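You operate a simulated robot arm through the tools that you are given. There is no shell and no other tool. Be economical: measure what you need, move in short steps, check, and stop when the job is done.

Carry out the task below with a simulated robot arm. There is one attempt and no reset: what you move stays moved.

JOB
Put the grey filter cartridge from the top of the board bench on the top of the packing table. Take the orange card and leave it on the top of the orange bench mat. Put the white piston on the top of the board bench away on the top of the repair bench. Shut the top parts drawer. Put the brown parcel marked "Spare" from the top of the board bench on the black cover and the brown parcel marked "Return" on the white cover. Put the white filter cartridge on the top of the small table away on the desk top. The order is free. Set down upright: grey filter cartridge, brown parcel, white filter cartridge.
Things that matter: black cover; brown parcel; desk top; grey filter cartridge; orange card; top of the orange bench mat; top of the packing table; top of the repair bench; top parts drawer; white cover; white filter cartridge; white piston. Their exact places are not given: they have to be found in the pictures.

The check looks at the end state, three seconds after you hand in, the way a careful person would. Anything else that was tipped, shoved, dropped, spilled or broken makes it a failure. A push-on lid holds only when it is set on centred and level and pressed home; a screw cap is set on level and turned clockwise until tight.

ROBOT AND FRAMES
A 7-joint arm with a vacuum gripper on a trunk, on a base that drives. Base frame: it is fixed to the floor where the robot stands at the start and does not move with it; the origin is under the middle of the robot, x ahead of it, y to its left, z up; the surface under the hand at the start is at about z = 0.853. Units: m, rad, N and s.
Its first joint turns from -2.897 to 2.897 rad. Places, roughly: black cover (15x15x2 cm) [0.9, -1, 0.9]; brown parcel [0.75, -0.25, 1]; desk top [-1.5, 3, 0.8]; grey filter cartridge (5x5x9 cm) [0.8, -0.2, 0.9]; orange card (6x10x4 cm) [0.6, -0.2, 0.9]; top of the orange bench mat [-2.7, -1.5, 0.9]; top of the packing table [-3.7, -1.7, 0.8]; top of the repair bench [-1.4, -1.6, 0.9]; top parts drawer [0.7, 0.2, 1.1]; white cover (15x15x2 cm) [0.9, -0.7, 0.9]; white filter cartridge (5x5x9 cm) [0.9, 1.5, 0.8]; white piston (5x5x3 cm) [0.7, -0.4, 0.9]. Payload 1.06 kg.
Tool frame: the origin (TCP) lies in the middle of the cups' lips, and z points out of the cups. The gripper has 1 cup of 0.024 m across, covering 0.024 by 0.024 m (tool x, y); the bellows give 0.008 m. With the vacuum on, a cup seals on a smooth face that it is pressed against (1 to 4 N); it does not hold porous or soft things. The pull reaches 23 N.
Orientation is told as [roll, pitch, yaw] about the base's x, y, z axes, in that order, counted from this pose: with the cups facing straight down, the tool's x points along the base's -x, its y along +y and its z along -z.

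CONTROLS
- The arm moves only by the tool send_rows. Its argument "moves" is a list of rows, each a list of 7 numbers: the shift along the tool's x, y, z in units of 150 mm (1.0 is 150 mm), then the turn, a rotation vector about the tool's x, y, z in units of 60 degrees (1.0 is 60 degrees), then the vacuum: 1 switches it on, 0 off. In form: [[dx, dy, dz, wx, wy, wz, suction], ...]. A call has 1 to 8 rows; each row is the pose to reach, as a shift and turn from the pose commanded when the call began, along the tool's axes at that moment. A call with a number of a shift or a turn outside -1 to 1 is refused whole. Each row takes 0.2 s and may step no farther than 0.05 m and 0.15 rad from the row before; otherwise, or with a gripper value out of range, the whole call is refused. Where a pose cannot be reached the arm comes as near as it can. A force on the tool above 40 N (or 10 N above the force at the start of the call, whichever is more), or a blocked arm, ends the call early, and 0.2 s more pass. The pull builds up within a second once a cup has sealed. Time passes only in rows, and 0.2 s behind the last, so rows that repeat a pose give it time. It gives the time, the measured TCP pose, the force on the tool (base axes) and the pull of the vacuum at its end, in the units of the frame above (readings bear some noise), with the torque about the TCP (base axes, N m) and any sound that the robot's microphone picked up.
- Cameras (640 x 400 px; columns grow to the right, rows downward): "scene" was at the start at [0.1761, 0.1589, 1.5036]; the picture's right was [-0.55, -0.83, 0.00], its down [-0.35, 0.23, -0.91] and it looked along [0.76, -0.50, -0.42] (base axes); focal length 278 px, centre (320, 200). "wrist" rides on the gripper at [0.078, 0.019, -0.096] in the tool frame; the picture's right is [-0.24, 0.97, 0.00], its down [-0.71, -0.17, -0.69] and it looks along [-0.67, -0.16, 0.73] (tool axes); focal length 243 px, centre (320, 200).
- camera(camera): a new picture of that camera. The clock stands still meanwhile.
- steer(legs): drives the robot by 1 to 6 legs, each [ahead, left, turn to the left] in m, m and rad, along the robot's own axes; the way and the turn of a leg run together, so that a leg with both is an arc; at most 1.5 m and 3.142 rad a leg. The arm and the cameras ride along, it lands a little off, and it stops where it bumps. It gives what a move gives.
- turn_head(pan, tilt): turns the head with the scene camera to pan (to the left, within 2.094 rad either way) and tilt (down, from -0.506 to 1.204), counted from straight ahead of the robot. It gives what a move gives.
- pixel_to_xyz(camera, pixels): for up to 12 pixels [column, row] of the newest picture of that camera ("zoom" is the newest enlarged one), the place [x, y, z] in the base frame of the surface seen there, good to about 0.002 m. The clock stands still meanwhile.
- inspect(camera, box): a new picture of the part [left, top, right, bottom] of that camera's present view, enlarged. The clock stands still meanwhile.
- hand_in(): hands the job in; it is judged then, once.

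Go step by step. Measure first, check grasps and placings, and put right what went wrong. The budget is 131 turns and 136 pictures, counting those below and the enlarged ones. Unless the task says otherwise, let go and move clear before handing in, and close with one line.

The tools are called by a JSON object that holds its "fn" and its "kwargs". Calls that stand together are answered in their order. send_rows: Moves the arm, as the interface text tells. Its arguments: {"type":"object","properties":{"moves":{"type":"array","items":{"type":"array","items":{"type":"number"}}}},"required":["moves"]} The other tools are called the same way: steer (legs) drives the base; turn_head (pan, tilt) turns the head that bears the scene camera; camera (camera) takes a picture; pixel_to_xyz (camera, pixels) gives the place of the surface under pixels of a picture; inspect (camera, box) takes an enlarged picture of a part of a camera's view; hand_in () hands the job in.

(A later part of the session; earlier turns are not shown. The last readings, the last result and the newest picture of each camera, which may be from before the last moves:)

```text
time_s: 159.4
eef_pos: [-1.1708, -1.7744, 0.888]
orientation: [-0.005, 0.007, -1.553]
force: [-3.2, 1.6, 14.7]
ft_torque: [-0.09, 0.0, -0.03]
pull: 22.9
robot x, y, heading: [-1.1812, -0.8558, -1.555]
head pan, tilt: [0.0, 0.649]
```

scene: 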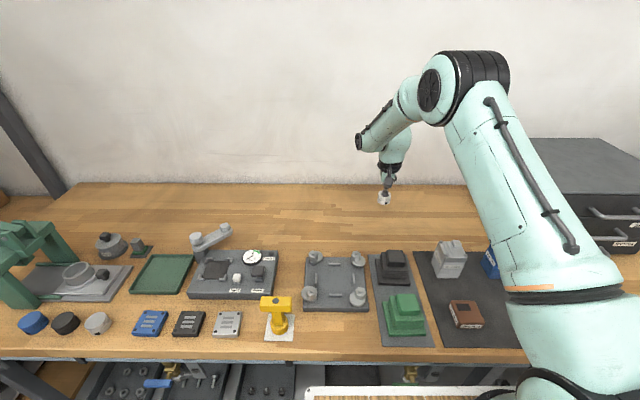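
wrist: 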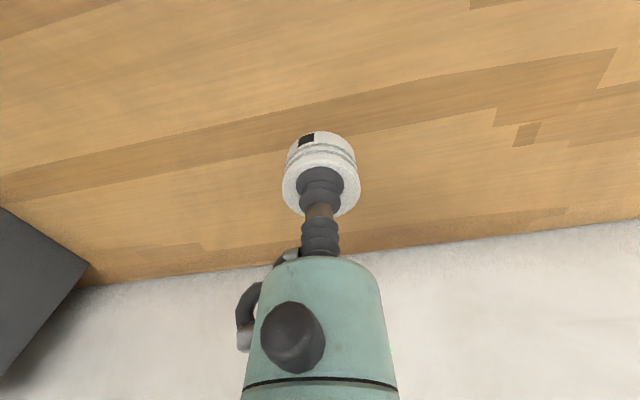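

Contact now (14.7 N). I ease, release, rise and retract.

{"fn": "send_rows", "kwargs": {"moves": [[0, 0, -0.012, 0, 0, 0, 1], [0, 0, -0.012, 0, 0, 0, 0], [0, 0, -0.012, 0, 0, 0, 0], [0, 0, -0.012, 0, 0, 0, 0], [0, 0, -0.012, 0, 0, 0, 0]]}}

{"fn": "send_rows", "kwargs": {"moves": [[0, 0, -0.05, 0, 0, 0, 0], [0, 0, -0.15, 0, 0, 0, 0], [0, 0, -0.4, 0, 0, 0, 0], [0, 0, -0.7, 0, 0, 0, 0], [0, 0, -1, 0, 0, 0, 0]]}}

{"fn": "send_rows", "kwargs": {"moves": [[0.1, 0, -0.25, 0, 0, 0, 0], [0.25, 0, -0.5, 0, 0, 0, 0], [0.5, 0, -0.7, 0, 0, 0, 0], [0.75, 0, -0.9, 0, 0, 0, 0], [1, 0, -1, 0, 0, 0, 0]]}}

{"fn": "send_rows", "kwargs": {"moves": [[0.25, 0, -0.1, 0, 0, 0, 0], [0.5, 0, -0.2, 0, 0, 0, 0], [0.75, 0, -0.3, 0, 0, 0, 0], [1, 0, -0.4, 0, 0, 0, 0]]}}

{"fn": "inspect", "kwargs": {"camera": "scene", "box": [280, 140, 480, 280]}}

```text
time_s: 160.6
eef_pos: [-1.1715, -1.7759, 0.8888]
orientation: [-0.003, 0.009, -1.553]
force: [0.3, 1.2, -0.3]
ft_torque: [0.0, -0.01, -0.02]
pull: 0.0
robot x, y, heading: [-1.1788, -0.8566, -1.563]
head pan, tilt: [0.0, 0.649]
```

```text
time_s: 161.8
eef_pos: [-1.1698, -1.7763, 1.0391]
orientation: [-0.002, 0.01, -1.553]
force: [-0.6, 0.3, -0.2]
ft_torque: [0.02, 0.03, -0.02]
pull: 0.1
robot x, y, heading: [-1.1812, -0.8548, -1.56]
head pan, tilt: [0.0, 0.649]
```

```text
time_s: 163.0
eef_pos: [-1.1741, -1.6281, 1.1927]
orientation: [-0.002, 0.01, -1.553]
force: [-0.5, -0.6, -0.8]
ft_torque: [0.03, 0.01, 0.02]
pull: 0.0
robot x, y, heading: [-1.1847, -0.8593, -1.555]
head pan, tilt: [0.0, 0.649]
```

```text
time_s: 164.0
eef_pos: [-1.1748, -1.4794, 1.253]
orientation: [-0.004, 0.01, -1.552]
force: [0.1, -0.3, -0.8]
ft_torque: [0.08, 0.0, -0.02]
pull: 0.1
robot x, y, heading: [-1.1838, -0.8561, -1.557]
head pan, tilt: [0.0, 0.649]
```

```text
2.86 times, centred on (380, 210) of scene
```

zoom: 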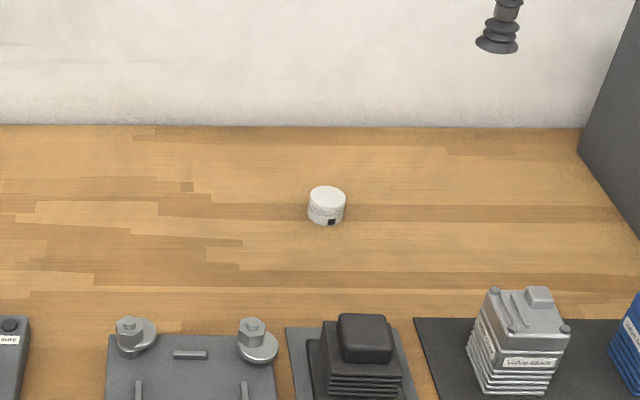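

The piston is on the repair bench. I return to the board bench for the orange card.

{"fn": "steer", "kwargs": {"legs": [[-0.45, 0, 0], [0, 0.73, 0], [0, 0, 1.556], [0.45, 0, 0]]}}

{"fn": "turn_head", "kwargs": {"pan": 0.1, "tilt": 0.75}}

{"fn": "camera", "kwargs": {"camera": "scene"}}

{"fn": "camera", "kwargs": {"camera": "wrist"}}

```text
time_s: 176.4
eef_pos: [0.6133, -0.4031, 1.2529]
orientation: [-0.004, 0.009, -0.001]
force: [-0.7, -0.2, 0.0]
ft_torque: [0.0, -0.02, 0.01]
pull: 0.0
robot x, y, heading: [-0.0104, -0.3978, -0.005]
head pan, tilt: [0.0, 0.649]
```

```text
time_s: 177.1
eef_pos: [0.613, -0.4037, 1.2518]
orientation: [-0.003, 0.008, 0.0]
force: [-0.3, -0.2, 0.3]
ft_torque: [-0.02, 0.02, 0.0]
pull: 0.1
robot x, y, heading: [-0.005, -0.3916, -0.008]
head pan, tilt: [0.099, 0.75]
```

```text
77 pictures are left
```

scene: 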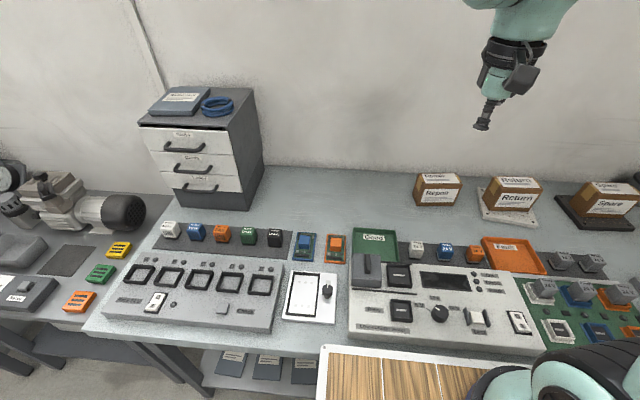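

```text
76 pictures are left
```

wrist: 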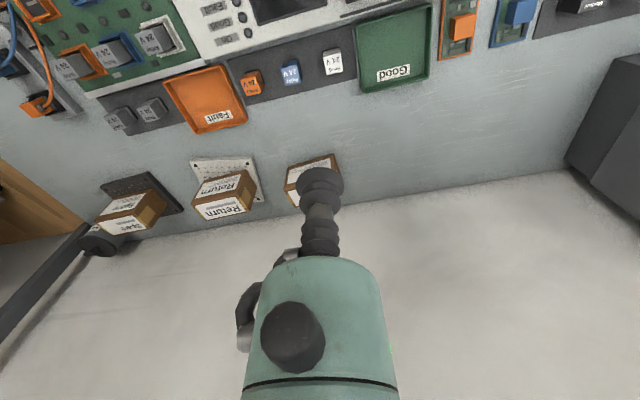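

I move above the orange card's block at (0.653,-0.179).

{"fn": "send_rows", "kwargs": {"moves": [[-0.03, 0.19, 0.22, 0, 0, 0, 0], [-0.06, 0.38, 0.45, 0, 0, 0, 0], [-0.09, 0.57, 0.68, 0, 0, 0, 0], [-0.12, 0.76, 0.9, 0, 0, 0, 0]]}}

{"fn": "send_rows", "kwargs": {"moves": [[-0.03, 0.19, 0.22, 0, 0, 0, 0], [-0.06, 0.38, 0.45, 0, 0, 0, 0], [-0.09, 0.57, 0.68, 0, 0, 0, 0], [-0.12, 0.74, 0.9, 0, 0, 0, 0], [-0.12, 0.74, 0.9, 0, 0, 0, 0]]}}

{"fn": "camera", "kwargs": {"camera": "wrist"}}

{"fn": "inspect", "kwargs": {"camera": "scene", "box": [260, 190, 420, 300]}}

```text
time_s: 178.1
eef_pos: [0.6291, -0.2909, 1.1186]
orientation: [-0.004, 0.007, 0.0]
force: [-0.8, -0.2, 0.5]
ft_torque: [-0.01, 0.03, -0.01]
pull: 0.1
robot x, y, heading: [-0.0082, -0.3982, -0.004]
head pan, tilt: [0.099, 0.75]
```

```text
time_s: 179.3
eef_pos: [0.6467, -0.1802, 0.9813]
orientation: [-0.003, 0.009, 0.0]
force: [0.6, -0.2, 0.7]
ft_torque: [0.03, 0.03, 0.03]
pull: 0.1
robot x, y, heading: [-0.0087, -0.4001, 0.0]
head pan, tilt: [0.099, 0.75]
```

```text
75 pictures are left
```

wrist: 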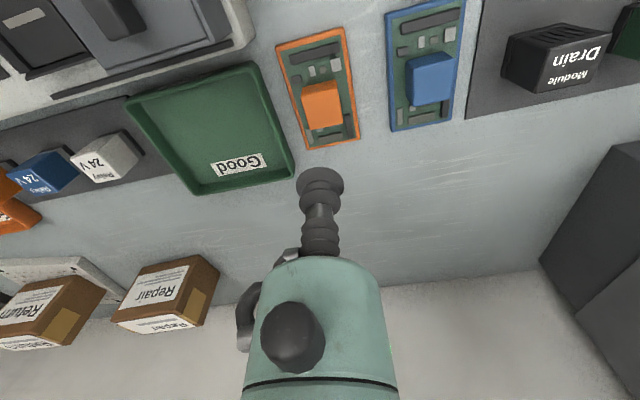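

```text
3.64 times, centred on (340, 245) of scene
```

zoom: 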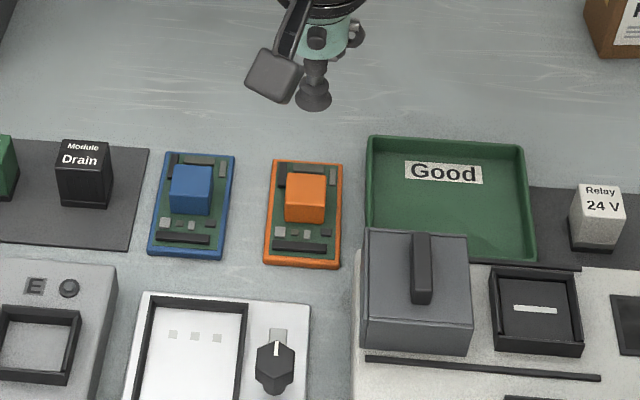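

I enlarge the card's block in the wrist view and measure its top.

{"fn": "inspect", "kwargs": {"camera": "wrist", "box": [270, 20, 370, 150]}}

{"fn": "pixel_to_xyz", "kwargs": {"camera": "wrist", "pixels": [[308, 108], [337, 103], [311, 125], [340, 122], [324, 115], [320, 90], [322, 97], [285, 60], [350, 135]]}}

```text
3.08 times, centred on (320, 85) of wrist
```

zoom: 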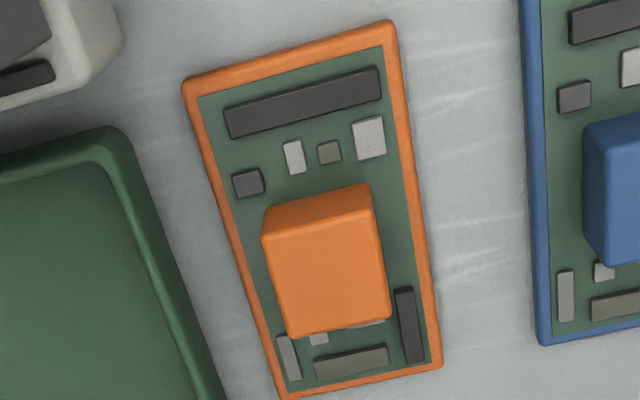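

```text
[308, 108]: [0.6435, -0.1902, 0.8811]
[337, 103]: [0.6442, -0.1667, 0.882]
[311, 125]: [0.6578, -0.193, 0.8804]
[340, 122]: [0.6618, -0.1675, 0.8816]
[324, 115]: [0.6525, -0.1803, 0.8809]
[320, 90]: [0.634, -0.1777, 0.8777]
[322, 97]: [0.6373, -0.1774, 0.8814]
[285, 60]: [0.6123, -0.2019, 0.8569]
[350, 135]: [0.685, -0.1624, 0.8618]
```

The block top centre is at (0.650,-0.180,0.881). I descend with vacuum and lift.

{"fn": "send_rows", "kwargs": {"moves": [[-0.02, 0, 0.25, 0, 0, 0, 1], [-0.02, 0, 0.5, 0, 0, 0, 1], [-0.02, 0, 0.63, 0, 0, 0, 1], [-0.02, 0, 0.67, 0, 0, 0, 1], [-0.02, 0, 0.688, 0, 0, 0, 1], [-0.02, 0, 0.688, 0, 0, 0, 1], [-0.02, 0, 0.688, 0, 0, 0, 1], [-0.02, 0, 0.688, 0, 0, 0, 1]]}}

{"fn": "send_rows", "kwargs": {"moves": [[0, 0, -0.05, 0, 0, 0, 1], [0, 0, -0.2, 0, 0, 0, 1], [0, 0, -0.5, 0, 0, 0, 1], [0, 0, -0.75, 0, 0, 0, 1], [0, 0, -1, 0, 0, 0, 1], [0, 0, -1, 0, 0, 0, 1]]}}

{"fn": "inspect", "kwargs": {"camera": "scene", "box": [240, 120, 440, 290]}}

```text
time_s: 181.1
eef_pos: [0.6496, -0.1811, 0.8793]
orientation: [-0.003, 0.009, 0.0]
force: [2.1, -0.1, 7.3]
ft_torque: [0.01, -0.04, -0.02]
pull: 23.3
robot x, y, heading: [-0.0088, -0.3994, -0.003]
head pan, tilt: [0.099, 0.75]
```

```text
time_s: 182.5
eef_pos: [0.65, -0.1792, 1.0283]
orientation: [-0.003, 0.008, 0.0]
force: [-0.8, 0.0, 0.3]
ft_torque: [-0.03, -0.01, 0.04]
pull: 23.7
robot x, y, heading: [-0.0078, -0.3959, -0.006]
head pan, tilt: [0.099, 0.75]
```

```text
2.35 times, centred on (340, 205) of scene
```

zoom: 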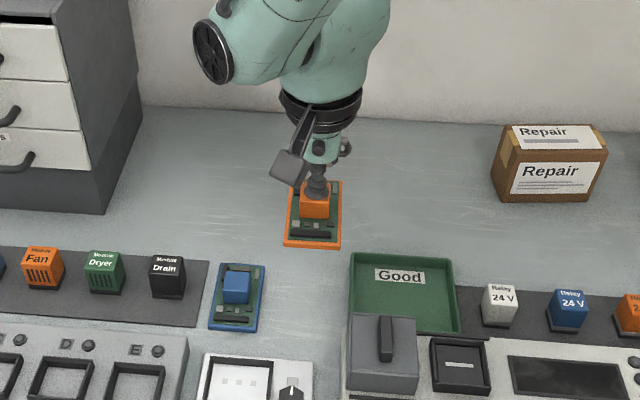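

The card is held. I retract and drive to the orange mat near (-2.7,-1.46).

{"fn": "send_rows", "kwargs": {"moves": [[0, -0.1, -0.2, 0, 0, 0, 1], [0.1, -0.3, -0.4, 0, 0, 0, 1], [0.25, -0.5, -0.6, 0, 0, 0, 1], [0.4, -0.7, -0.8, 0, 0, 0, 1], [0.55, -0.9, -1, 0, 0, 0, 1], [0.55, -1, -1, 0, 0, 0, 1]]}}

{"fn": "steer", "kwargs": {"legs": [[-0.45, 0, 0], [0, 0, -1.566], [0.35, 0, 0], [0, -1.3, 0], [0, -0.94, 0]]}}

{"fn": "turn_head", "kwargs": {"pan": 0.0, "tilt": 0.75}}

{"fn": "camera", "kwargs": {"camera": "scene"}}

{"fn": "camera", "kwargs": {"camera": "wrist"}}

```text
time_s: 183.9
eef_pos: [0.5688, -0.3299, 1.1805]
orientation: [-0.004, 0.008, 0.001]
force: [0.7, 0.2, -0.8]
ft_torque: [-0.03, 0.03, -0.02]
pull: 22.7
robot x, y, heading: [-0.0064, -0.3985, -0.004]
head pan, tilt: [0.099, 0.75]
```

```text
time_s: 203.1
eef_pos: [-2.6407, -1.3385, 1.1798]
orientation: [-0.004, 0.009, -1.567]
force: [0.4, 0.4, -2.0]
ft_torque: [-0.01, 0.02, -0.01]
pull: 23.1
robot x, y, heading: [-2.7136, -0.7629, -1.569]
head pan, tilt: [0.099, 0.75]
```

```text
time_s: 203.7
eef_pos: [-2.6411, -1.3404, 1.1808]
orientation: [-0.002, 0.008, -1.566]
force: [0.2, 0.9, -0.5]
ft_torque: [0.01, 0.0, 0.0]
pull: 22.2
robot x, y, heading: [-2.7105, -0.7622, -1.565]
head pan, tilt: [0.0, 0.75]
```

```text
71 pictures are left
```

scene: 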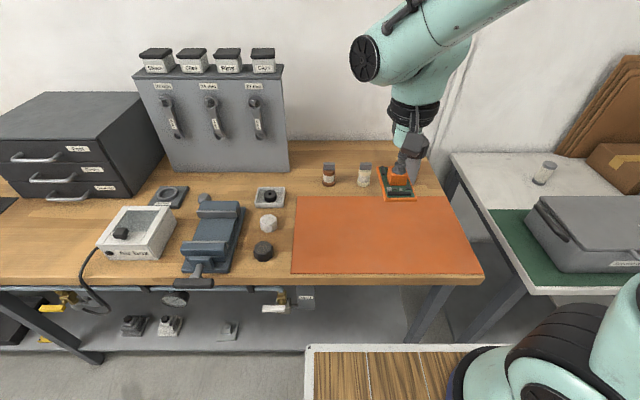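

```text
70 pictures are left
```

wrist: 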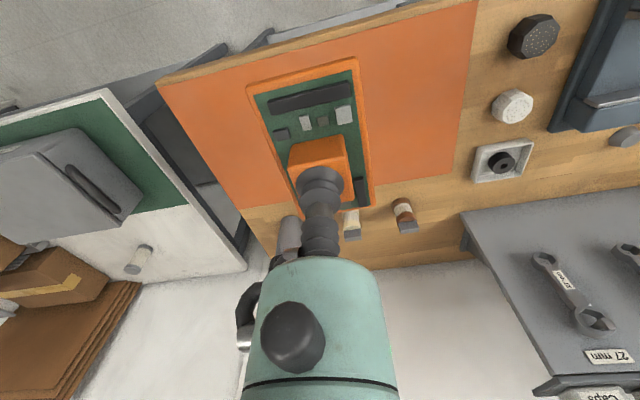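

The mat spans (295,196)-(483,273) in the scene. I measure its corners and centre.

{"fn": "pixel_to_xyz", "kwargs": {"camera": "scene", "pixels": [[299, 199], [440, 199], [476, 268], [295, 270], [378, 235], [364, 185], [412, 178]]}}

```text
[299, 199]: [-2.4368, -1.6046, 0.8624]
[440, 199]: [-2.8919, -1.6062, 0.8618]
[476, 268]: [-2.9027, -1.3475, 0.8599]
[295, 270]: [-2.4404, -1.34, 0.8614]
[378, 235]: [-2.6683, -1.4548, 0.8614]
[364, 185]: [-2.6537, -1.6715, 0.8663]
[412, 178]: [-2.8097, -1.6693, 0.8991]
```

I lower the card to the mat centre (-2.66,-1.46).

{"fn": "send_rows", "kwargs": {"moves": [[-0.2, -0.03, 0.2, 0, 0, 0, 1], [-0.4, -0.06, 0.4, 0, 0, 0, 1], [-0.6, -0.09, 0.6, 0, 0, 0, 1], [-0.8, -0.13, 0.8, 0, 0, 0, 1], [-0.8, -0.13, 1, 0, 0, 0, 1]]}}

{"fn": "send_rows", "kwargs": {"moves": [[0, 0, 0.3, 0, 0, 0, 1], [0, 0, 0.6, 0, 0, 0, 1], [0, 0, 0.8, 0, 0, 0, 1], [0, 0, 0.86, 0, 0, 0, 1], [0, 0, 0.9, 0, 0, 0, 1], [0, 0, 0.9, 0, 0, 0, 1]]}}

{"fn": "camera", "kwargs": {"camera": "scene"}}

```text
time_s: 204.9
eef_pos: [-2.6613, -1.4589, 1.0269]
orientation: [-0.003, 0.009, -1.565]
force: [0.7, 0.9, -1.6]
ft_torque: [0.0, 0.02, -0.01]
pull: 23.4
robot x, y, heading: [-2.7109, -0.7645, -1.569]
head pan, tilt: [0.0, 0.75]
```

```text
time_s: 206.3
eef_pos: [-2.6619, -1.4575, 0.8944]
orientation: [-0.003, 0.009, -1.567]
force: [-2.0, 2.4, 9.3]
ft_torque: [-0.07, -0.06, -0.01]
pull: 22.7
robot x, y, heading: [-2.7114, -0.7634, -1.569]
head pan, tilt: [0.0, 0.75]
```

```text
69 pictures are left
```

scene: 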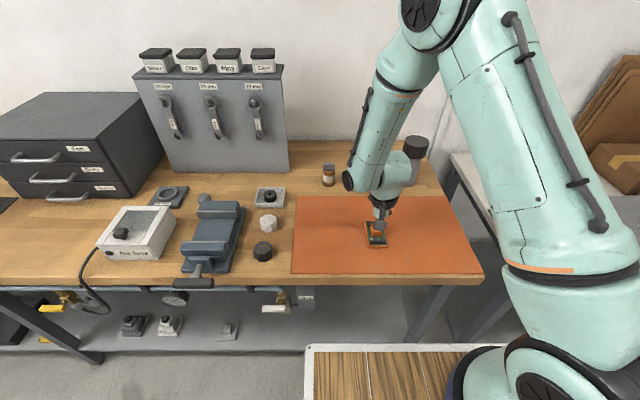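

Contact at 9 N on the mat. I ease, release and rise clear.

{"fn": "send_rows", "kwargs": {"moves": [[0, 0, -0.01, 0, 0, 0, 1], [0, 0, -0.01, 0, 0, 0, 0], [0, 0, -0.01, 0, 0, 0, 0], [0, 0, -0.01, 0, 0, 0, 0], [0, 0, -0.01, 0, 0, 0, 0]]}}

{"fn": "send_rows", "kwargs": {"moves": [[0, 0, -0.05, 0, 0, 0, 0], [0, 0, -0.15, 0, 0, 0, 0], [0, 0, -0.4, 0, 0, 0, 0], [0, 0, -0.7, 0, 0, 0, 0], [0, 0, -1, 0, 0, 0, 0]]}}

{"fn": "send_rows", "kwargs": {"moves": [[0.2, 0, -0.25, 0, 0, 0, 0], [0.4, 0, -0.5, 0, 0, 0, 0], [0.6, 0, -0.7, 0, 0, 0, 0], [0.8, 0, -0.9, 0, 0, 0, 0], [1, 0, -1, 0, 0, 0, 0]]}}

{"fn": "inspect", "kwargs": {"camera": "scene", "box": [270, 140, 510, 300]}}

```text
time_s: 207.5
eef_pos: [-2.6596, -1.4582, 0.8957]
orientation: [-0.004, 0.009, -1.564]
force: [-0.4, -0.2, -0.1]
ft_torque: [-0.05, 0.02, -0.01]
pull: 0.0
robot x, y, heading: [-2.713, -0.7623, -1.573]
head pan, tilt: [0.0, 0.75]
```

```text
time_s: 208.7
eef_pos: [-2.6583, -1.4595, 1.046]
orientation: [-0.004, 0.008, -1.567]
force: [0.0, 0.3, 0.3]
ft_torque: [0.02, 0.04, 0.03]
pull: 0.1
robot x, y, heading: [-2.7146, -0.7627, -1.571]
head pan, tilt: [0.0, 0.75]
```

```text
time_s: 209.9
eef_pos: [-2.6607, -1.3125, 1.1959]
orientation: [-0.003, 0.009, -1.563]
force: [0.6, -0.4, 0.3]
ft_torque: [0.02, 0.0, -0.03]
pull: 0.1
robot x, y, heading: [-2.7116, -0.7627, -1.57]
head pan, tilt: [0.0, 0.75]
```

```text
2.50 times, centred on (390, 220) of scene
```

zoom: 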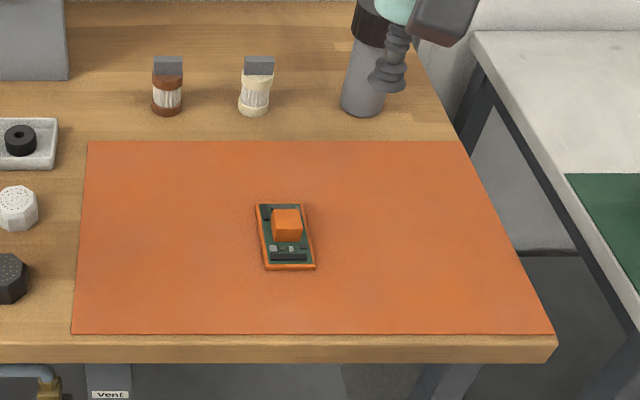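

The card lies on the mat. Next is the white filter cartridge; I return to the board bench aisle and look left.

{"fn": "steer", "kwargs": {"legs": [[0, 1.3, 0], [0, 0.95, 0], [-0.35, 0, 0], [0, 0, 1.571], [0.35, 0, 0]]}}

{"fn": "turn_head", "kwargs": {"pan": 1.0, "tilt": 0.5}}

{"fn": "camera", "kwargs": {"camera": "scene"}}

{"fn": "turn_head", "kwargs": {"pan": 2.0, "tilt": 0.5}}

{"fn": "camera", "kwargs": {"camera": "scene"}}

```text
time_s: 228.7
eef_pos: [0.4504, -0.369, 1.1969]
orientation: [-0.005, 0.01, 0.005]
force: [0.3, -0.1, -0.3]
ft_torque: [-0.02, -0.01, 0.01]
pull: 0.1
robot x, y, heading: [-0.0998, -0.4207, 0.005]
head pan, tilt: [0.0, 0.75]
```

```text
time_s: 229.9
eef_pos: [0.4523, -0.3686, 1.1978]
orientation: [-0.005, 0.008, 0.004]
force: [-1.1, -0.3, 0.9]
ft_torque: [0.01, -0.03, 0.0]
pull: 0.0
robot x, y, heading: [-0.0963, -0.4217, 0.003]
head pan, tilt: [1.0, 0.499]
```

```text
67 pictures are left
```

scene: 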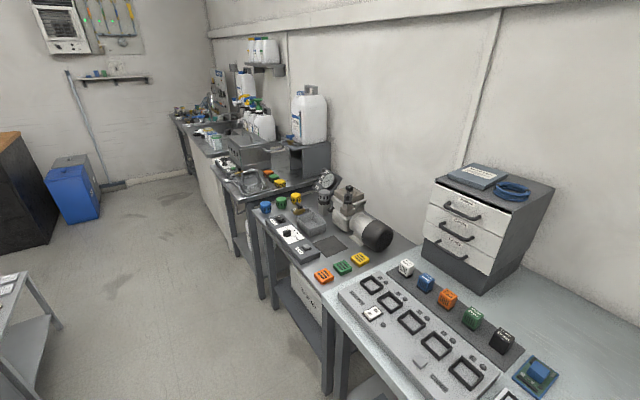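

```text
time_s: 231.2
eef_pos: [0.4512, -0.3695, 1.1972]
orientation: [-0.004, 0.008, 0.004]
force: [0.9, 0.1, -0.1]
ft_torque: [-0.02, 0.01, -0.01]
pull: 0.0
robot x, y, heading: [-0.1013, -0.4184, 0.001]
head pan, tilt: [2.0, 0.499]
```

```text
66 pictures are left
```

scene: 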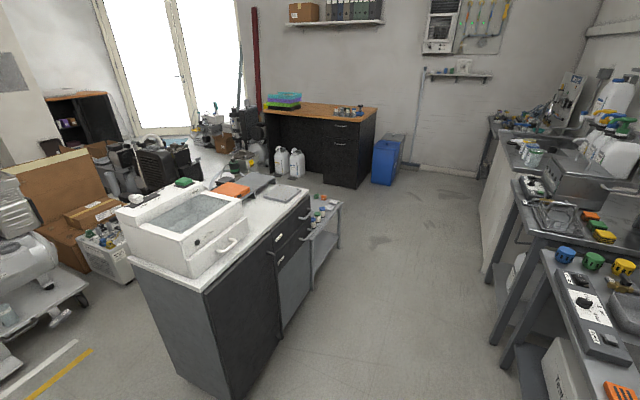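

I measure the counter's aisle side and the tables' front edges for the path.

{"fn": "pixel_to_xyz", "kwargs": {"camera": "scene", "pixels": [[205, 293], [306, 194], [340, 205], [283, 340], [500, 340], [513, 190], [480, 195], [545, 262], [350, 112], [295, 110], [600, 390]]}}

{"fn": "turn_head", "kwargs": {"pan": 1.0, "tilt": 0.5}}

{"fn": "inspect", "kwargs": {"camera": "scene", "box": [160, 90, 350, 230]}}

{"fn": "pixel_to_xyz", "kwargs": {"camera": "scene", "pixels": [[325, 200], [320, 185], [260, 175], [268, 183], [225, 185], [252, 210], [325, 315], [275, 150]]}}

```text
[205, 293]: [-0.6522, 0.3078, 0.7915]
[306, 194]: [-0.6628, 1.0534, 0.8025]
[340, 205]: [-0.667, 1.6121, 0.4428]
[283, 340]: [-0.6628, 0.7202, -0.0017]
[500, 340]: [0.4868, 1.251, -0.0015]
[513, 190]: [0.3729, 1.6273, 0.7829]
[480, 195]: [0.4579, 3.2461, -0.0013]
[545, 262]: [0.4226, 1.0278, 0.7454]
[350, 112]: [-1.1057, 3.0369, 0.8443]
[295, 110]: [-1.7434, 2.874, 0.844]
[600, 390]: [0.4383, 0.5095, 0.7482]
```

```text
time_s: 232.5
eef_pos: [0.4505, -0.37, 1.1983]
orientation: [-0.004, 0.009, 0.006]
force: [-0.2, -0.3, -0.2]
ft_torque: [0.01, -0.03, -0.03]
pull: 0.0
robot x, y, heading: [-0.0996, -0.4221, 0.007]
head pan, tilt: [1.0, 0.499]
```

```text
2.86 times, centred on (255, 160) of scene
```

zoom: 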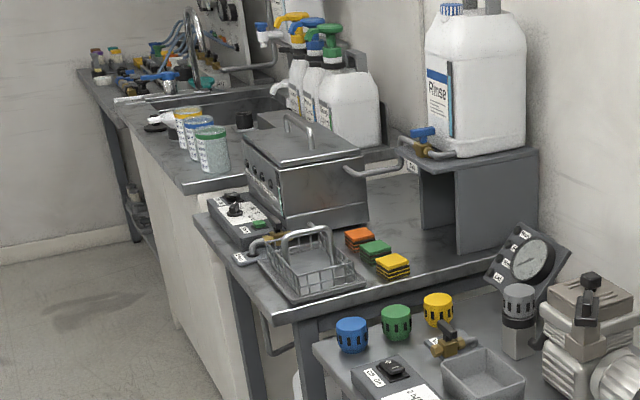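

```text
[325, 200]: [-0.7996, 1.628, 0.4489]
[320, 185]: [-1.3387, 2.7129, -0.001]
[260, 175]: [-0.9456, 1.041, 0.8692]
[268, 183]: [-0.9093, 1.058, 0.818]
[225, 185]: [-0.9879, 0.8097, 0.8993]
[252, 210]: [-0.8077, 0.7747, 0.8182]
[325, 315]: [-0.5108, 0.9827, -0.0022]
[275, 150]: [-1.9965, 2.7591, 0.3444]
```

The aisle is about 1 m wide (x -0.66 to 0.37). I check the size of my own rear deck/basket.

{"fn": "turn_head", "kwargs": {"pan": -2.09, "tilt": 0.95}}

{"fn": "camera", "kwargs": {"camera": "scene"}}

{"fn": "turn_head", "kwargs": {"pan": 2.09, "tilt": 0.95}}

{"fn": "camera", "kwargs": {"camera": "scene"}}

```text
time_s: 235.1
eef_pos: [0.4511, -0.3686, 1.1964]
orientation: [-0.003, 0.007, 0.006]
force: [0.7, -0.7, 0.8]
ft_torque: [-0.02, 0.03, -0.04]
pull: 0.0
robot x, y, heading: [-0.0957, -0.4226, -0.004]
head pan, tilt: [-2.089, 0.949]
```

```text
64 pictures are left
```

scene: 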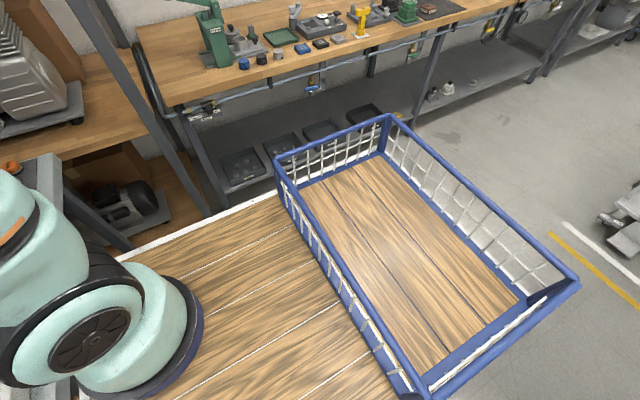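

```text
time_s: 238.5
eef_pos: [0.4513, -0.3687, 1.1959]
orientation: [-0.004, 0.008, 0.005]
force: [0.2, 0.4, 0.3]
ft_torque: [0.0, 0.03, -0.01]
pull: 0.0
robot x, y, heading: [-0.0945, -0.4258, 0.004]
head pan, tilt: [2.089, 0.949]
```

```text
63 pictures are left
```

scene: 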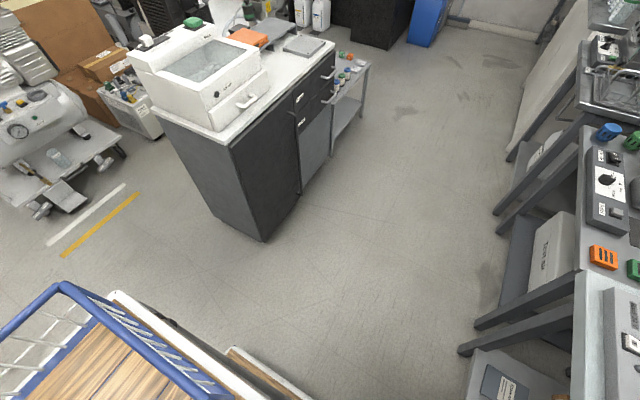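

I measure the deck and basket corners on this side.

{"fn": "pixel_to_xyz", "kwargs": {"camera": "scene", "pixels": [[62, 287], [120, 294], [240, 355], [275, 385], [160, 380], [5, 330]]}}

```text
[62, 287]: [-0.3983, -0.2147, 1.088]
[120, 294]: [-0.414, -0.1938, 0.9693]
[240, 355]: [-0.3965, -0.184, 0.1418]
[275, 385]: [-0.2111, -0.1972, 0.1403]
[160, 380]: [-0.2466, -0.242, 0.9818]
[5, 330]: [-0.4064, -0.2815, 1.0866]
```

The robot spans 0.67 by 0.46 m, so strafing at x≈-0.1 is clear. I drive left 1.45 m and look at the tables.

{"fn": "steer", "kwargs": {"legs": [[0, 1.45, 0]]}}

{"fn": "turn_head", "kwargs": {"pan": 0.4, "tilt": 0.6}}

{"fn": "camera", "kwargs": {"camera": "scene"}}

{"fn": "camera", "kwargs": {"camera": "wrist"}}

```text
time_s: 245.8
eef_pos: [0.4416, 1.1012, 1.1964]
orientation: [-0.004, 0.009, 0.013]
force: [-0.3, -0.5, -0.1]
ft_torque: [-0.03, 0.01, 0.02]
pull: 0.0
robot x, y, heading: [-0.1051, 1.0509, 0.008]
head pan, tilt: [2.089, 0.949]
```

```text
time_s: 247.5
eef_pos: [0.4398, 1.1012, 1.1962]
orientation: [-0.002, 0.009, 0.015]
force: [0.7, -0.5, -0.8]
ft_torque: [0.03, 0.0, 0.03]
pull: 0.1
robot x, y, heading: [-0.1089, 1.046, 0.009]
head pan, tilt: [0.4, 0.6]
```

```text
62 pictures are left
```

scene: 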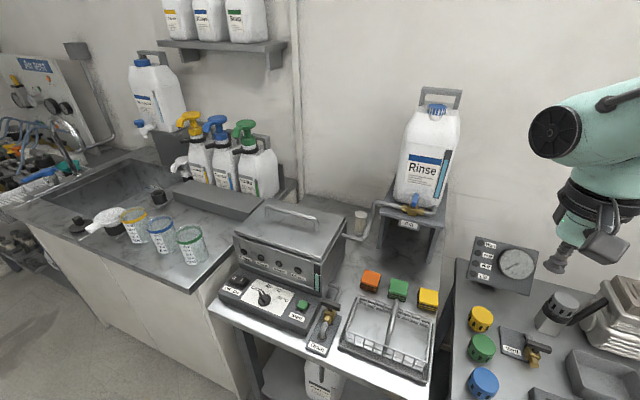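

```text
61 pictures are left
```

wrist: 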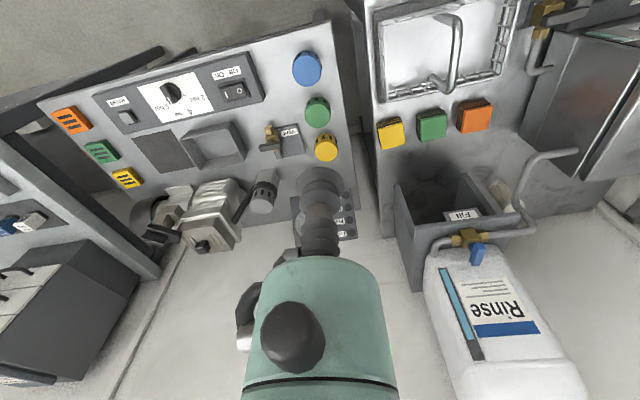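

A white-looking cartridge is at (361,222), behind the cleaner by a pipe. I enlarge and measure.

{"fn": "inspect", "kwargs": {"camera": "scene", "box": [290, 160, 450, 290]}}

{"fn": "inspect", "kwargs": {"camera": "wrist", "box": [400, 80, 640, 280]}}

{"fn": "pixel_to_xyz", "kwargs": {"camera": "scene", "pixels": [[361, 212], [361, 225], [345, 237], [370, 215], [378, 205], [330, 232], [300, 205], [390, 215], [375, 240], [360, 250], [410, 225], [258, 210]]}}

```text
3.08 times, centred on (370, 225) of scene
```

zoom: 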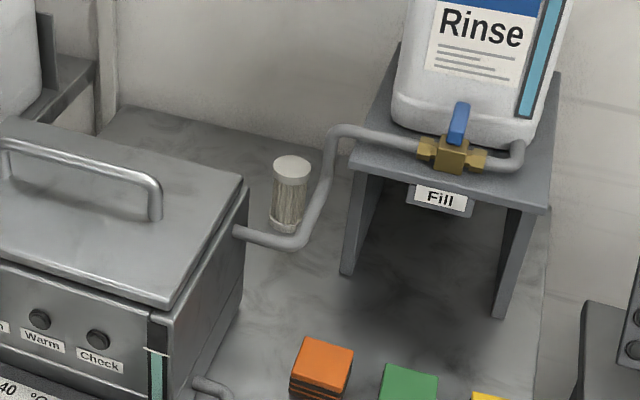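

```text
2.00 times, centred on (520, 180) of wrist
```

zoom: 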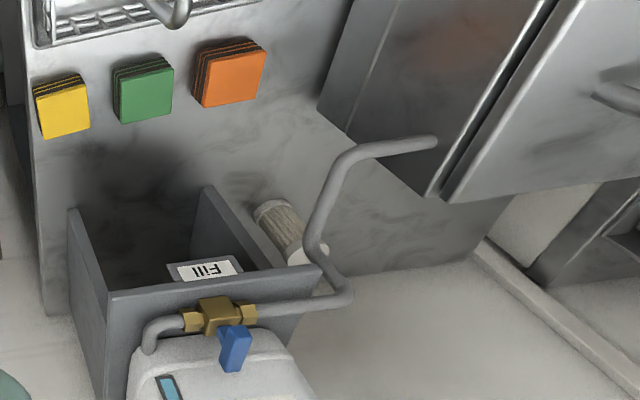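

```text
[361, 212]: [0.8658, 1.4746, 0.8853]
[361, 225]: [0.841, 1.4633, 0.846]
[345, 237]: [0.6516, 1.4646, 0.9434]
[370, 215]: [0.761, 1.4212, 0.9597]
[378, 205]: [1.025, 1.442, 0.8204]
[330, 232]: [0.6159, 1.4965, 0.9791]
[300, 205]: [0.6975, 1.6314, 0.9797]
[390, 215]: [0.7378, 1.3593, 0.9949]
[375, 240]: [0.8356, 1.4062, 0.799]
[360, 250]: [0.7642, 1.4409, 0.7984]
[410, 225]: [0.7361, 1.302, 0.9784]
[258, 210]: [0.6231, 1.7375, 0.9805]
```

I measure the pipe course and the filter from the wrist's enlarged view.

{"fn": "pixel_to_xyz", "kwargs": {"camera": "zoom", "pixels": [[270, 308], [320, 300], [345, 293], [312, 235], [325, 195], [350, 158], [425, 142], [296, 256], [303, 262], [275, 205], [215, 310], [240, 340]]}}

{"fn": "pixel_to_xyz", "kwargs": {"camera": "wrist", "pixels": [[500, 275], [410, 250], [502, 170], [480, 260], [590, 150], [612, 210], [560, 270]]}}

```text
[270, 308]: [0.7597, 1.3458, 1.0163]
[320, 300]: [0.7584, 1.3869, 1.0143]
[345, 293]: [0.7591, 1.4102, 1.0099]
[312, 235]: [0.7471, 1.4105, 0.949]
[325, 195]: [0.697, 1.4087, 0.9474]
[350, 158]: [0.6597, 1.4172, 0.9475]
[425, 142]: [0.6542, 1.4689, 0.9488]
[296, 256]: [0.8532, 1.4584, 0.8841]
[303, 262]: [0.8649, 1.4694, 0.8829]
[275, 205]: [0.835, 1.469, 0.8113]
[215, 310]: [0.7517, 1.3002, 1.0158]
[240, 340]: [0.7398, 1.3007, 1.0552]
```

```text
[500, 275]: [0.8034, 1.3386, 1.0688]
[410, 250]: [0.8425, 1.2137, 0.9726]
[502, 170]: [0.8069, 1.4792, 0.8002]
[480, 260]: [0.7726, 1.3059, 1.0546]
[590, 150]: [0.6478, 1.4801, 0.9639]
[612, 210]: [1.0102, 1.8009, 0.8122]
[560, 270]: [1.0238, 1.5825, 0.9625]
```

The filter is at about (0.863,1.472), top 0.885; the pipe runs in front of it at x≤0.76, y≤1.47. I move left 0.6 m to approach over the cleaner side and look again.

{"fn": "steer", "kwargs": {"legs": [[0, 0.58, 0]]}}

{"fn": "turn_head", "kwargs": {"pan": -0.2, "tilt": 0.65}}

{"fn": "camera", "kwargs": {"camera": "scene"}}

{"fn": "camera", "kwargs": {"camera": "wrist"}}

```text
time_s: 250.8
eef_pos: [0.4337, 1.6868, 1.1987]
orientation: [-0.003, 0.007, 0.013]
force: [0.1, 0.3, 0.1]
ft_torque: [0.02, -0.01, -0.01]
pull: 0.1
robot x, y, heading: [-0.1152, 1.6296, 0.008]
head pan, tilt: [0.4, 0.6]
```

```text
time_s: 251.8
eef_pos: [0.4339, 1.6873, 1.1964]
orientation: [-0.004, 0.009, 0.013]
force: [-0.2, -0.2, 0.0]
ft_torque: [0.0, 0.0, 0.02]
pull: 0.1
robot x, y, heading: [-0.114, 1.6324, 0.011]
head pan, tilt: [-0.201, 0.649]
```

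```text
58 pictures are left
```

scene: 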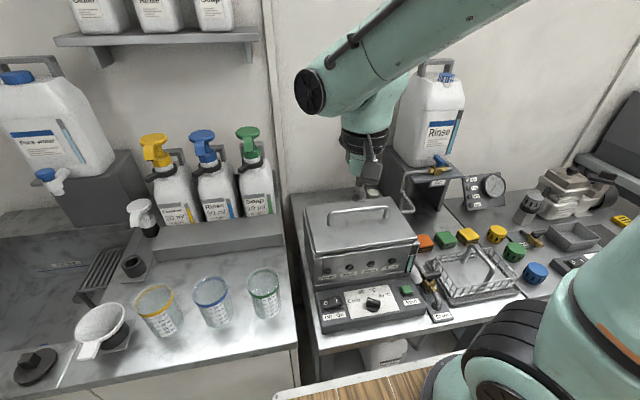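

```text
57 pictures are left
```

wrist: 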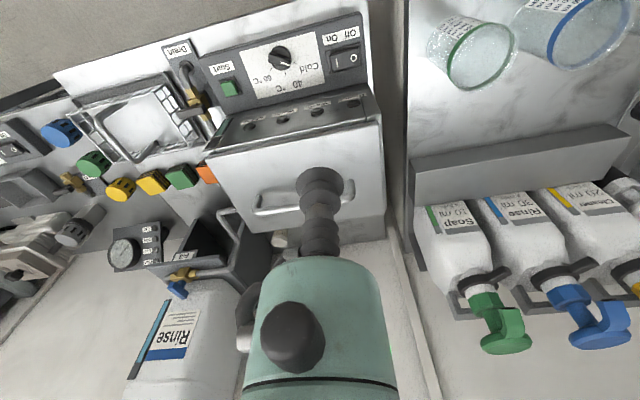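

I measure the cleaner lid's rear edge, its handle, and shelf items near the approach.

{"fn": "pixel_to_xyz", "kwargs": {"camera": "scene", "pixels": [[308, 208], [350, 203], [392, 199], [414, 240], [312, 255], [360, 211], [245, 135], [262, 205], [270, 225], [372, 193], [255, 40], [245, 180]]}}

{"fn": "pixel_to_xyz", "kwargs": {"camera": "wrist", "pixels": [[382, 210], [380, 190], [250, 222], [225, 180], [270, 210], [283, 240], [295, 205], [385, 225], [430, 250], [270, 235]]}}

```text
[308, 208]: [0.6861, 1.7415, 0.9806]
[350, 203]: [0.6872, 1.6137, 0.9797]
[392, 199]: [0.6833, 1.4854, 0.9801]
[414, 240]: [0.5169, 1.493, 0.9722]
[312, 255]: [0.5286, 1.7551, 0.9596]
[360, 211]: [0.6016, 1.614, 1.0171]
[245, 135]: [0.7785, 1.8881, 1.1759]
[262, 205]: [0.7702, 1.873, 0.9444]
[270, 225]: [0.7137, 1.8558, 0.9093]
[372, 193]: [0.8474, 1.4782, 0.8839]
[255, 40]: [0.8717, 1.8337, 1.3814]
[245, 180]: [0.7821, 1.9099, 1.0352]
```

```text
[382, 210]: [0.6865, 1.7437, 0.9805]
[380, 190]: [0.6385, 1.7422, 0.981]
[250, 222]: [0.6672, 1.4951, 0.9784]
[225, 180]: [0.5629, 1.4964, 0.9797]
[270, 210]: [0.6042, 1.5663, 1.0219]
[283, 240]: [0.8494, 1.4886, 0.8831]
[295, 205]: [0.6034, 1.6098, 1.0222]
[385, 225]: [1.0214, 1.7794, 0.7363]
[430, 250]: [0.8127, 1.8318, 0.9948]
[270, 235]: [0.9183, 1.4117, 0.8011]
```

The cleaner's rear is x≈0.70, so there's free space around the filter for a straight vertical approach. I move the base ahead 0.08 m and bring the tool above (0.862,1.473).

{"fn": "steer", "kwargs": {"legs": [[0.08, 0, 0]]}}

{"fn": "send_rows", "kwargs": {"moves": [[-0.21, -0.12, 0, 0, 0, 0, 0], [-0.42, -0.24, 0, 0, 0, 0, 0], [-0.64, -0.36, 0.05, 0, 0, 0, 0], [-0.85, -0.5, 0.1, 0, 0, 0, 0]]}}

{"fn": "send_rows", "kwargs": {"moves": [[-0.21, -0.12, 0.05, 0, 0, 0, 0], [-0.42, -0.24, 0.1, 0, 0, 0, 0], [-0.64, -0.36, 0.15, 0, 0, 0, 0], [-0.85, -0.5, 0.2, 0, 0, 0, 0]]}}

{"fn": "camera", "kwargs": {"camera": "wrist"}}

{"fn": "camera", "kwargs": {"camera": "scene"}}

```text
time_s: 252.9
eef_pos: [0.5142, 1.6883, 1.1967]
orientation: [-0.003, 0.008, 0.014]
force: [-0.6, 0.1, -0.6]
ft_torque: [-0.02, -0.01, 0.04]
pull: 0.0
robot x, y, heading: [-0.0316, 1.6293, 0.015]
head pan, tilt: [-0.201, 0.649]
```

```text
time_s: 253.9
eef_pos: [0.6435, 1.6149, 1.1824]
orientation: [-0.004, 0.01, 0.014]
force: [-0.5, -0.4, 0.5]
ft_torque: [-0.04, -0.01, -0.02]
pull: 0.0
robot x, y, heading: [-0.0326, 1.6306, 0.011]
head pan, tilt: [-0.201, 0.649]
```

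```text
time_s: 254.9
eef_pos: [0.7724, 1.5419, 1.1507]
orientation: [-0.004, 0.008, 0.015]
force: [0.1, 0.1, 0.2]
ft_torque: [-0.01, -0.03, 0.02]
pull: 0.1
robot x, y, heading: [-0.0323, 1.6325, 0.005]
head pan, tilt: [-0.201, 0.649]
```

```text
56 pictures are left
```

wrist: 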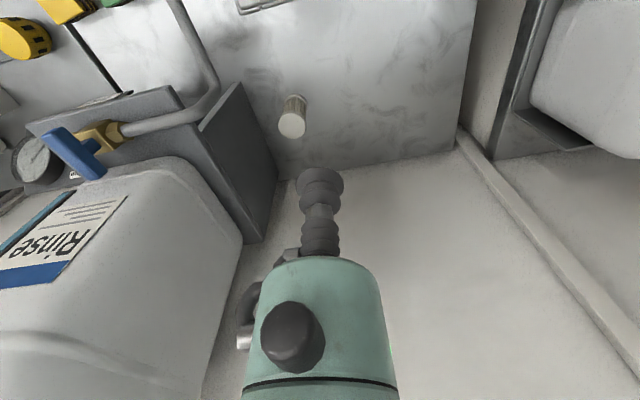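

```text
55 pictures are left
```

scene: 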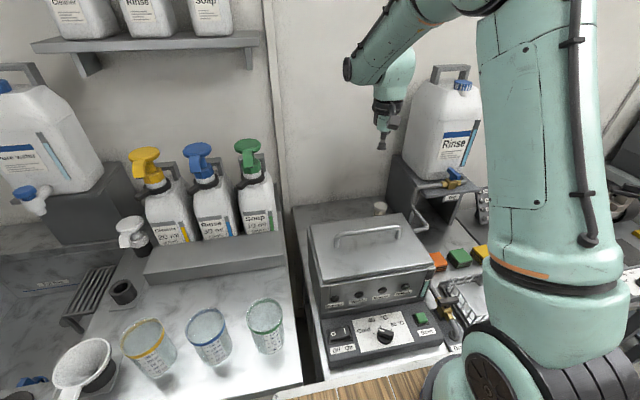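

The filter top shows at (291,125) in the wrist view. I measure it, the stand's side and the bottle's side.

{"fn": "pixel_to_xyz", "kwargs": {"camera": "wrist", "pixels": [[280, 125], [303, 125], [291, 115], [291, 135], [291, 125], [235, 90], [275, 180], [240, 230], [200, 160], [215, 85]]}}

```text
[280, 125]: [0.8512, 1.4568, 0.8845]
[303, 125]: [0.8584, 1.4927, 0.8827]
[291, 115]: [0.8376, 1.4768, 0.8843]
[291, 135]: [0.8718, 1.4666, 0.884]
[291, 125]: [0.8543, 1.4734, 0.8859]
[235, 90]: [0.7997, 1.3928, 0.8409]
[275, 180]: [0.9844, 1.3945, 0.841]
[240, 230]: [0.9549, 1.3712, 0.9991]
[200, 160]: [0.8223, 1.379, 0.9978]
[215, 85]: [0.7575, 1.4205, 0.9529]
```

Filter top centre is (0.855,1.473,0.8845); the stand side is at y≈1.395, giving clearance. I move above it to z≈1.0.

{"fn": "send_rows", "kwargs": {"moves": [[-0.2, -0.17, 0.1, 0, 0, 0, 0], [-0.4, -0.34, 0.2, 0, 0, 0, 0], [-0.544, -0.468, 0.35, 0, 0, 0, 0], [-0.544, -0.468, 0.65, 0, 0, 0, 0], [-0.544, -0.468, 0.95, 0, 0, 0, 0], [-0.544, -0.468, 0.95, 0, 0, 0, 0]]}}

{"fn": "camera", "kwargs": {"camera": "wrist"}}

{"fn": "inspect", "kwargs": {"camera": "scene", "box": [290, 40, 490, 260]}}

```text
time_s: 256.3
eef_pos: [0.8542, 1.4702, 1.006]
orientation: [-0.002, 0.008, 0.013]
force: [-0.3, -0.3, -0.1]
ft_torque: [0.01, -0.01, -0.01]
pull: 0.0
robot x, y, heading: [-0.033, 1.6338, 0.01]
head pan, tilt: [-0.201, 0.649]
```

```text
54 pictures are left
```

wrist: 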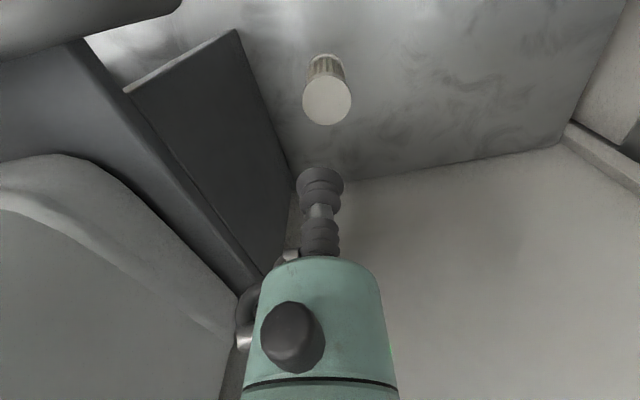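

```text
1.82 times, centred on (390, 150) of scene
```

zoom: 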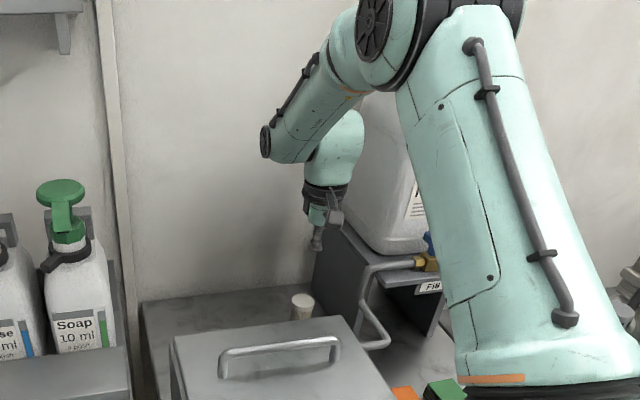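

Clearance looks fine. I descend with vacuum to the filter top, watching force.

{"fn": "send_rows", "kwargs": {"moves": [[0, 0.03, 0.25, 0, 0, 0, 1], [0, 0.03, 0.5, 0, 0, 0, 1], [0, 0.03, 0.7, 0, 0, 0, 1], [0, 0.03, 0.78, 0, 0, 0, 1], [0, 0.03, 0.81, 0, 0, 0, 1], [0, 0.03, 0.828, 0, 0, 0, 1], [0, 0.03, 0.828, 0, 0, 0, 1], [0, 0.03, 0.828, 0, 0, 0, 1]]}}

```text
time_s: 258.1
eef_pos: [0.8516, 1.4751, 0.8838]
orientation: [-0.003, 0.008, 0.014]
force: [-3.5, -0.6, 11.6]
ft_torque: [0.0, -0.03, -0.01]
pull: 22.8
robot x, y, heading: [-0.0344, 1.6325, 0.01]
head pan, tilt: [-0.201, 0.649]
```

Sealed. I lift straight up, twice, then retract over the cleaner.

{"fn": "send_rows", "kwargs": {"moves": [[0, 0, -0.05, 0, 0, 0, 1], [0, 0, -0.2, 0, 0, 0, 1], [0, 0, -0.5, 0, 0, 0, 1], [0, 0, -0.75, 0, 0, 0, 1], [0, 0, -1, 0, 0, 0, 1]]}}

{"fn": "send_rows", "kwargs": {"moves": [[0, 0, -0.3, 0, 0, 0, 1], [0, 0, -0.6, 0, 0, 0, 1], [0, 0.1, -0.9, 0, 0, 0, 1], [0.1, 0.3, -1, 0, 0, 0, 1], [0.35, 0.45, -1, 0, 0, 0, 1], [0.6, 0.6, -1, 0, 0, 0, 1], [0.8, 0.7, -1, 0, 0, 0, 1]]}}

{"fn": "send_rows", "kwargs": {"moves": [[0.25, 0.1, 0, 0, 0, 0, 1], [0.5, 0.2, -0.1, 0, 0, 0, 1], [0.75, 0.3, -0.2, 0, 0, 0, 1], [1, 0.4, -0.3, 0, 0, 0, 1]]}}

{"fn": "camera", "kwargs": {"camera": "scene"}}

{"fn": "camera", "kwargs": {"camera": "wrist"}}

```text
time_s: 259.3
eef_pos: [0.8539, 1.476, 1.0353]
orientation: [-0.002, 0.012, 0.013]
force: [1.2, -0.6, -1.8]
ft_torque: [-0.01, 0.05, 0.0]
pull: 23.2
robot x, y, heading: [-0.0311, 1.6308, 0.008]
head pan, tilt: [-0.201, 0.649]
```

```text
time_s: 260.9
eef_pos: [0.7353, 1.5819, 1.1825]
orientation: [-0.003, 0.009, 0.012]
force: [0.2, -0.1, -1.2]
ft_torque: [0.02, 0.01, -0.02]
pull: 23.6
robot x, y, heading: [-0.0336, 1.6298, 0.009]
head pan, tilt: [-0.201, 0.649]
```

```text
time_s: 261.9
eef_pos: [0.5843, 1.6375, 1.2307]
orientation: [-0.003, 0.008, 0.011]
force: [-0.2, 0.4, -1.0]
ft_torque: [0.01, 0.02, -0.01]
pull: 22.4
robot x, y, heading: [-0.032, 1.6284, 0.006]
head pan, tilt: [-0.201, 0.649]
```

```text
52 pictures are left
```

scene: 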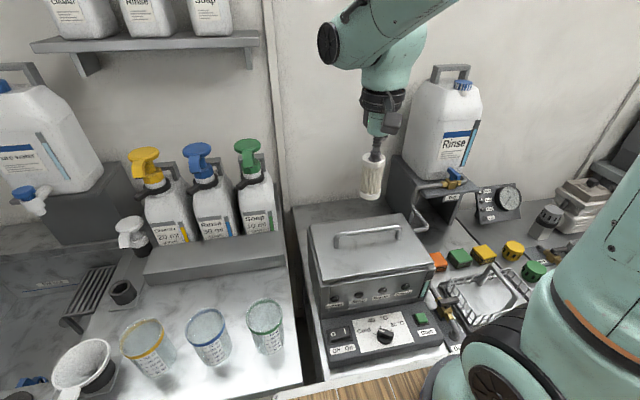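

```text
51 pictures are left
```

wrist: 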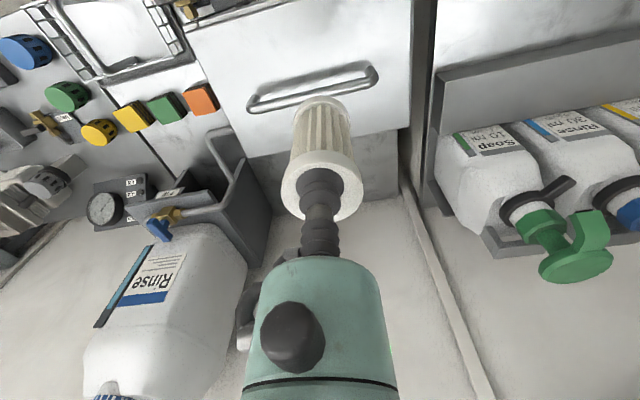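

The white filter hangs securely. I back away, shift left past the counter, turn to face the desk and look.

{"fn": "steer", "kwargs": {"legs": [[-0.12, 0, 0], [0, 0.35, 0], [-0.1, 0, 0], [0, 0, 1.565]]}}

{"fn": "turn_head", "kwargs": {"pan": 0.6, "tilt": 0.5}}

{"fn": "camera", "kwargs": {"camera": "scene"}}

{"fn": "turn_head", "kwargs": {"pan": 1.5, "tilt": 0.5}}

{"fn": "camera", "kwargs": {"camera": "scene"}}

```text
time_s: 269.6
eef_pos: [-0.2582, 2.595, 1.23]
orientation: [-0.003, 0.009, 1.574]
force: [-0.3, 0.2, -1.8]
ft_torque: [0.0, 0.0, 0.01]
pull: 22.6
robot x, y, heading: [-0.2611, 1.9778, 1.568]
head pan, tilt: [-0.201, 0.649]
```

```text
time_s: 270.7
eef_pos: [-0.2577, 2.594, 1.2318]
orientation: [-0.004, 0.01, 1.575]
force: [-0.2, -0.4, -0.5]
ft_torque: [-0.02, 0.03, -0.01]
pull: 22.8
robot x, y, heading: [-0.2546, 1.9789, 1.57]
head pan, tilt: [0.6, 0.499]
```

```text
50 pictures are left
```

scene: 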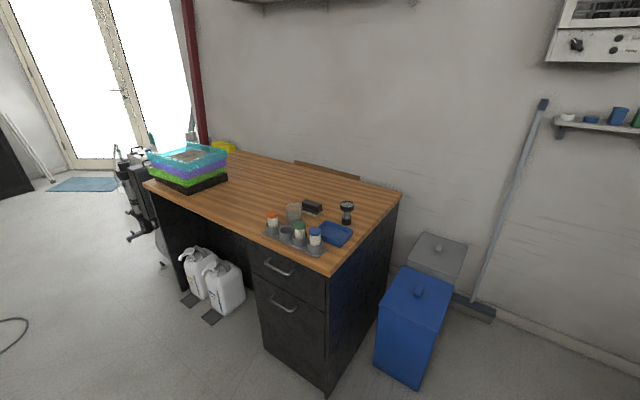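

```text
time_s: 271.9
eef_pos: [-0.2575, 2.5957, 1.2304]
orientation: [-0.003, 0.009, 1.575]
force: [0.3, -0.6, -0.8]
ft_torque: [0.0, 0.02, 0.02]
pull: 23.1
robot x, y, heading: [-0.2556, 1.9786, 1.571]
head pan, tilt: [1.499, 0.499]
```

```text
49 pictures are left
```

scene: 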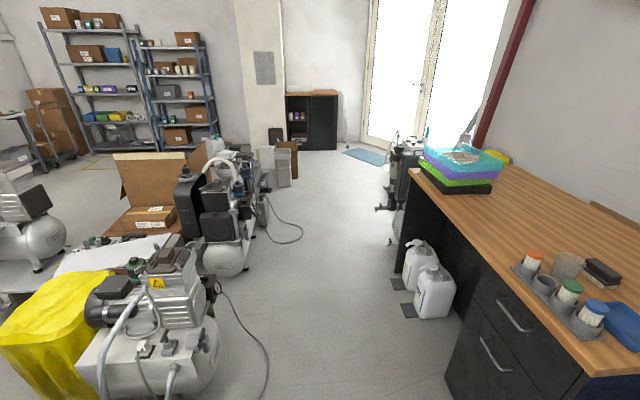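

I measure the desk's edges, free area, floor hose and compressor.

{"fn": "pixel_to_xyz", "kwargs": {"camera": "scene", "pixels": [[415, 178], [500, 270], [580, 368], [510, 210], [550, 230], [530, 190], [560, 255], [265, 350], [215, 380], [185, 250], [435, 310], [490, 190]]}}

```text
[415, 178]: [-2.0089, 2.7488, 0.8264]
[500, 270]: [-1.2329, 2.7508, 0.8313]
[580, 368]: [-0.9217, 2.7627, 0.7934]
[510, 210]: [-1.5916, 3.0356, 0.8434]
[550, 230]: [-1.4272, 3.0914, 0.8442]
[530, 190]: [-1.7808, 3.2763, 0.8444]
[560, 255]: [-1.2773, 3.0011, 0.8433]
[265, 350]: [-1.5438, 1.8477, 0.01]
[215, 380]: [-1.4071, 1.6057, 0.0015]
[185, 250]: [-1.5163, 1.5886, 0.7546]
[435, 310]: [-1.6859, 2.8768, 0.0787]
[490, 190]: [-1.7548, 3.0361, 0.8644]
```

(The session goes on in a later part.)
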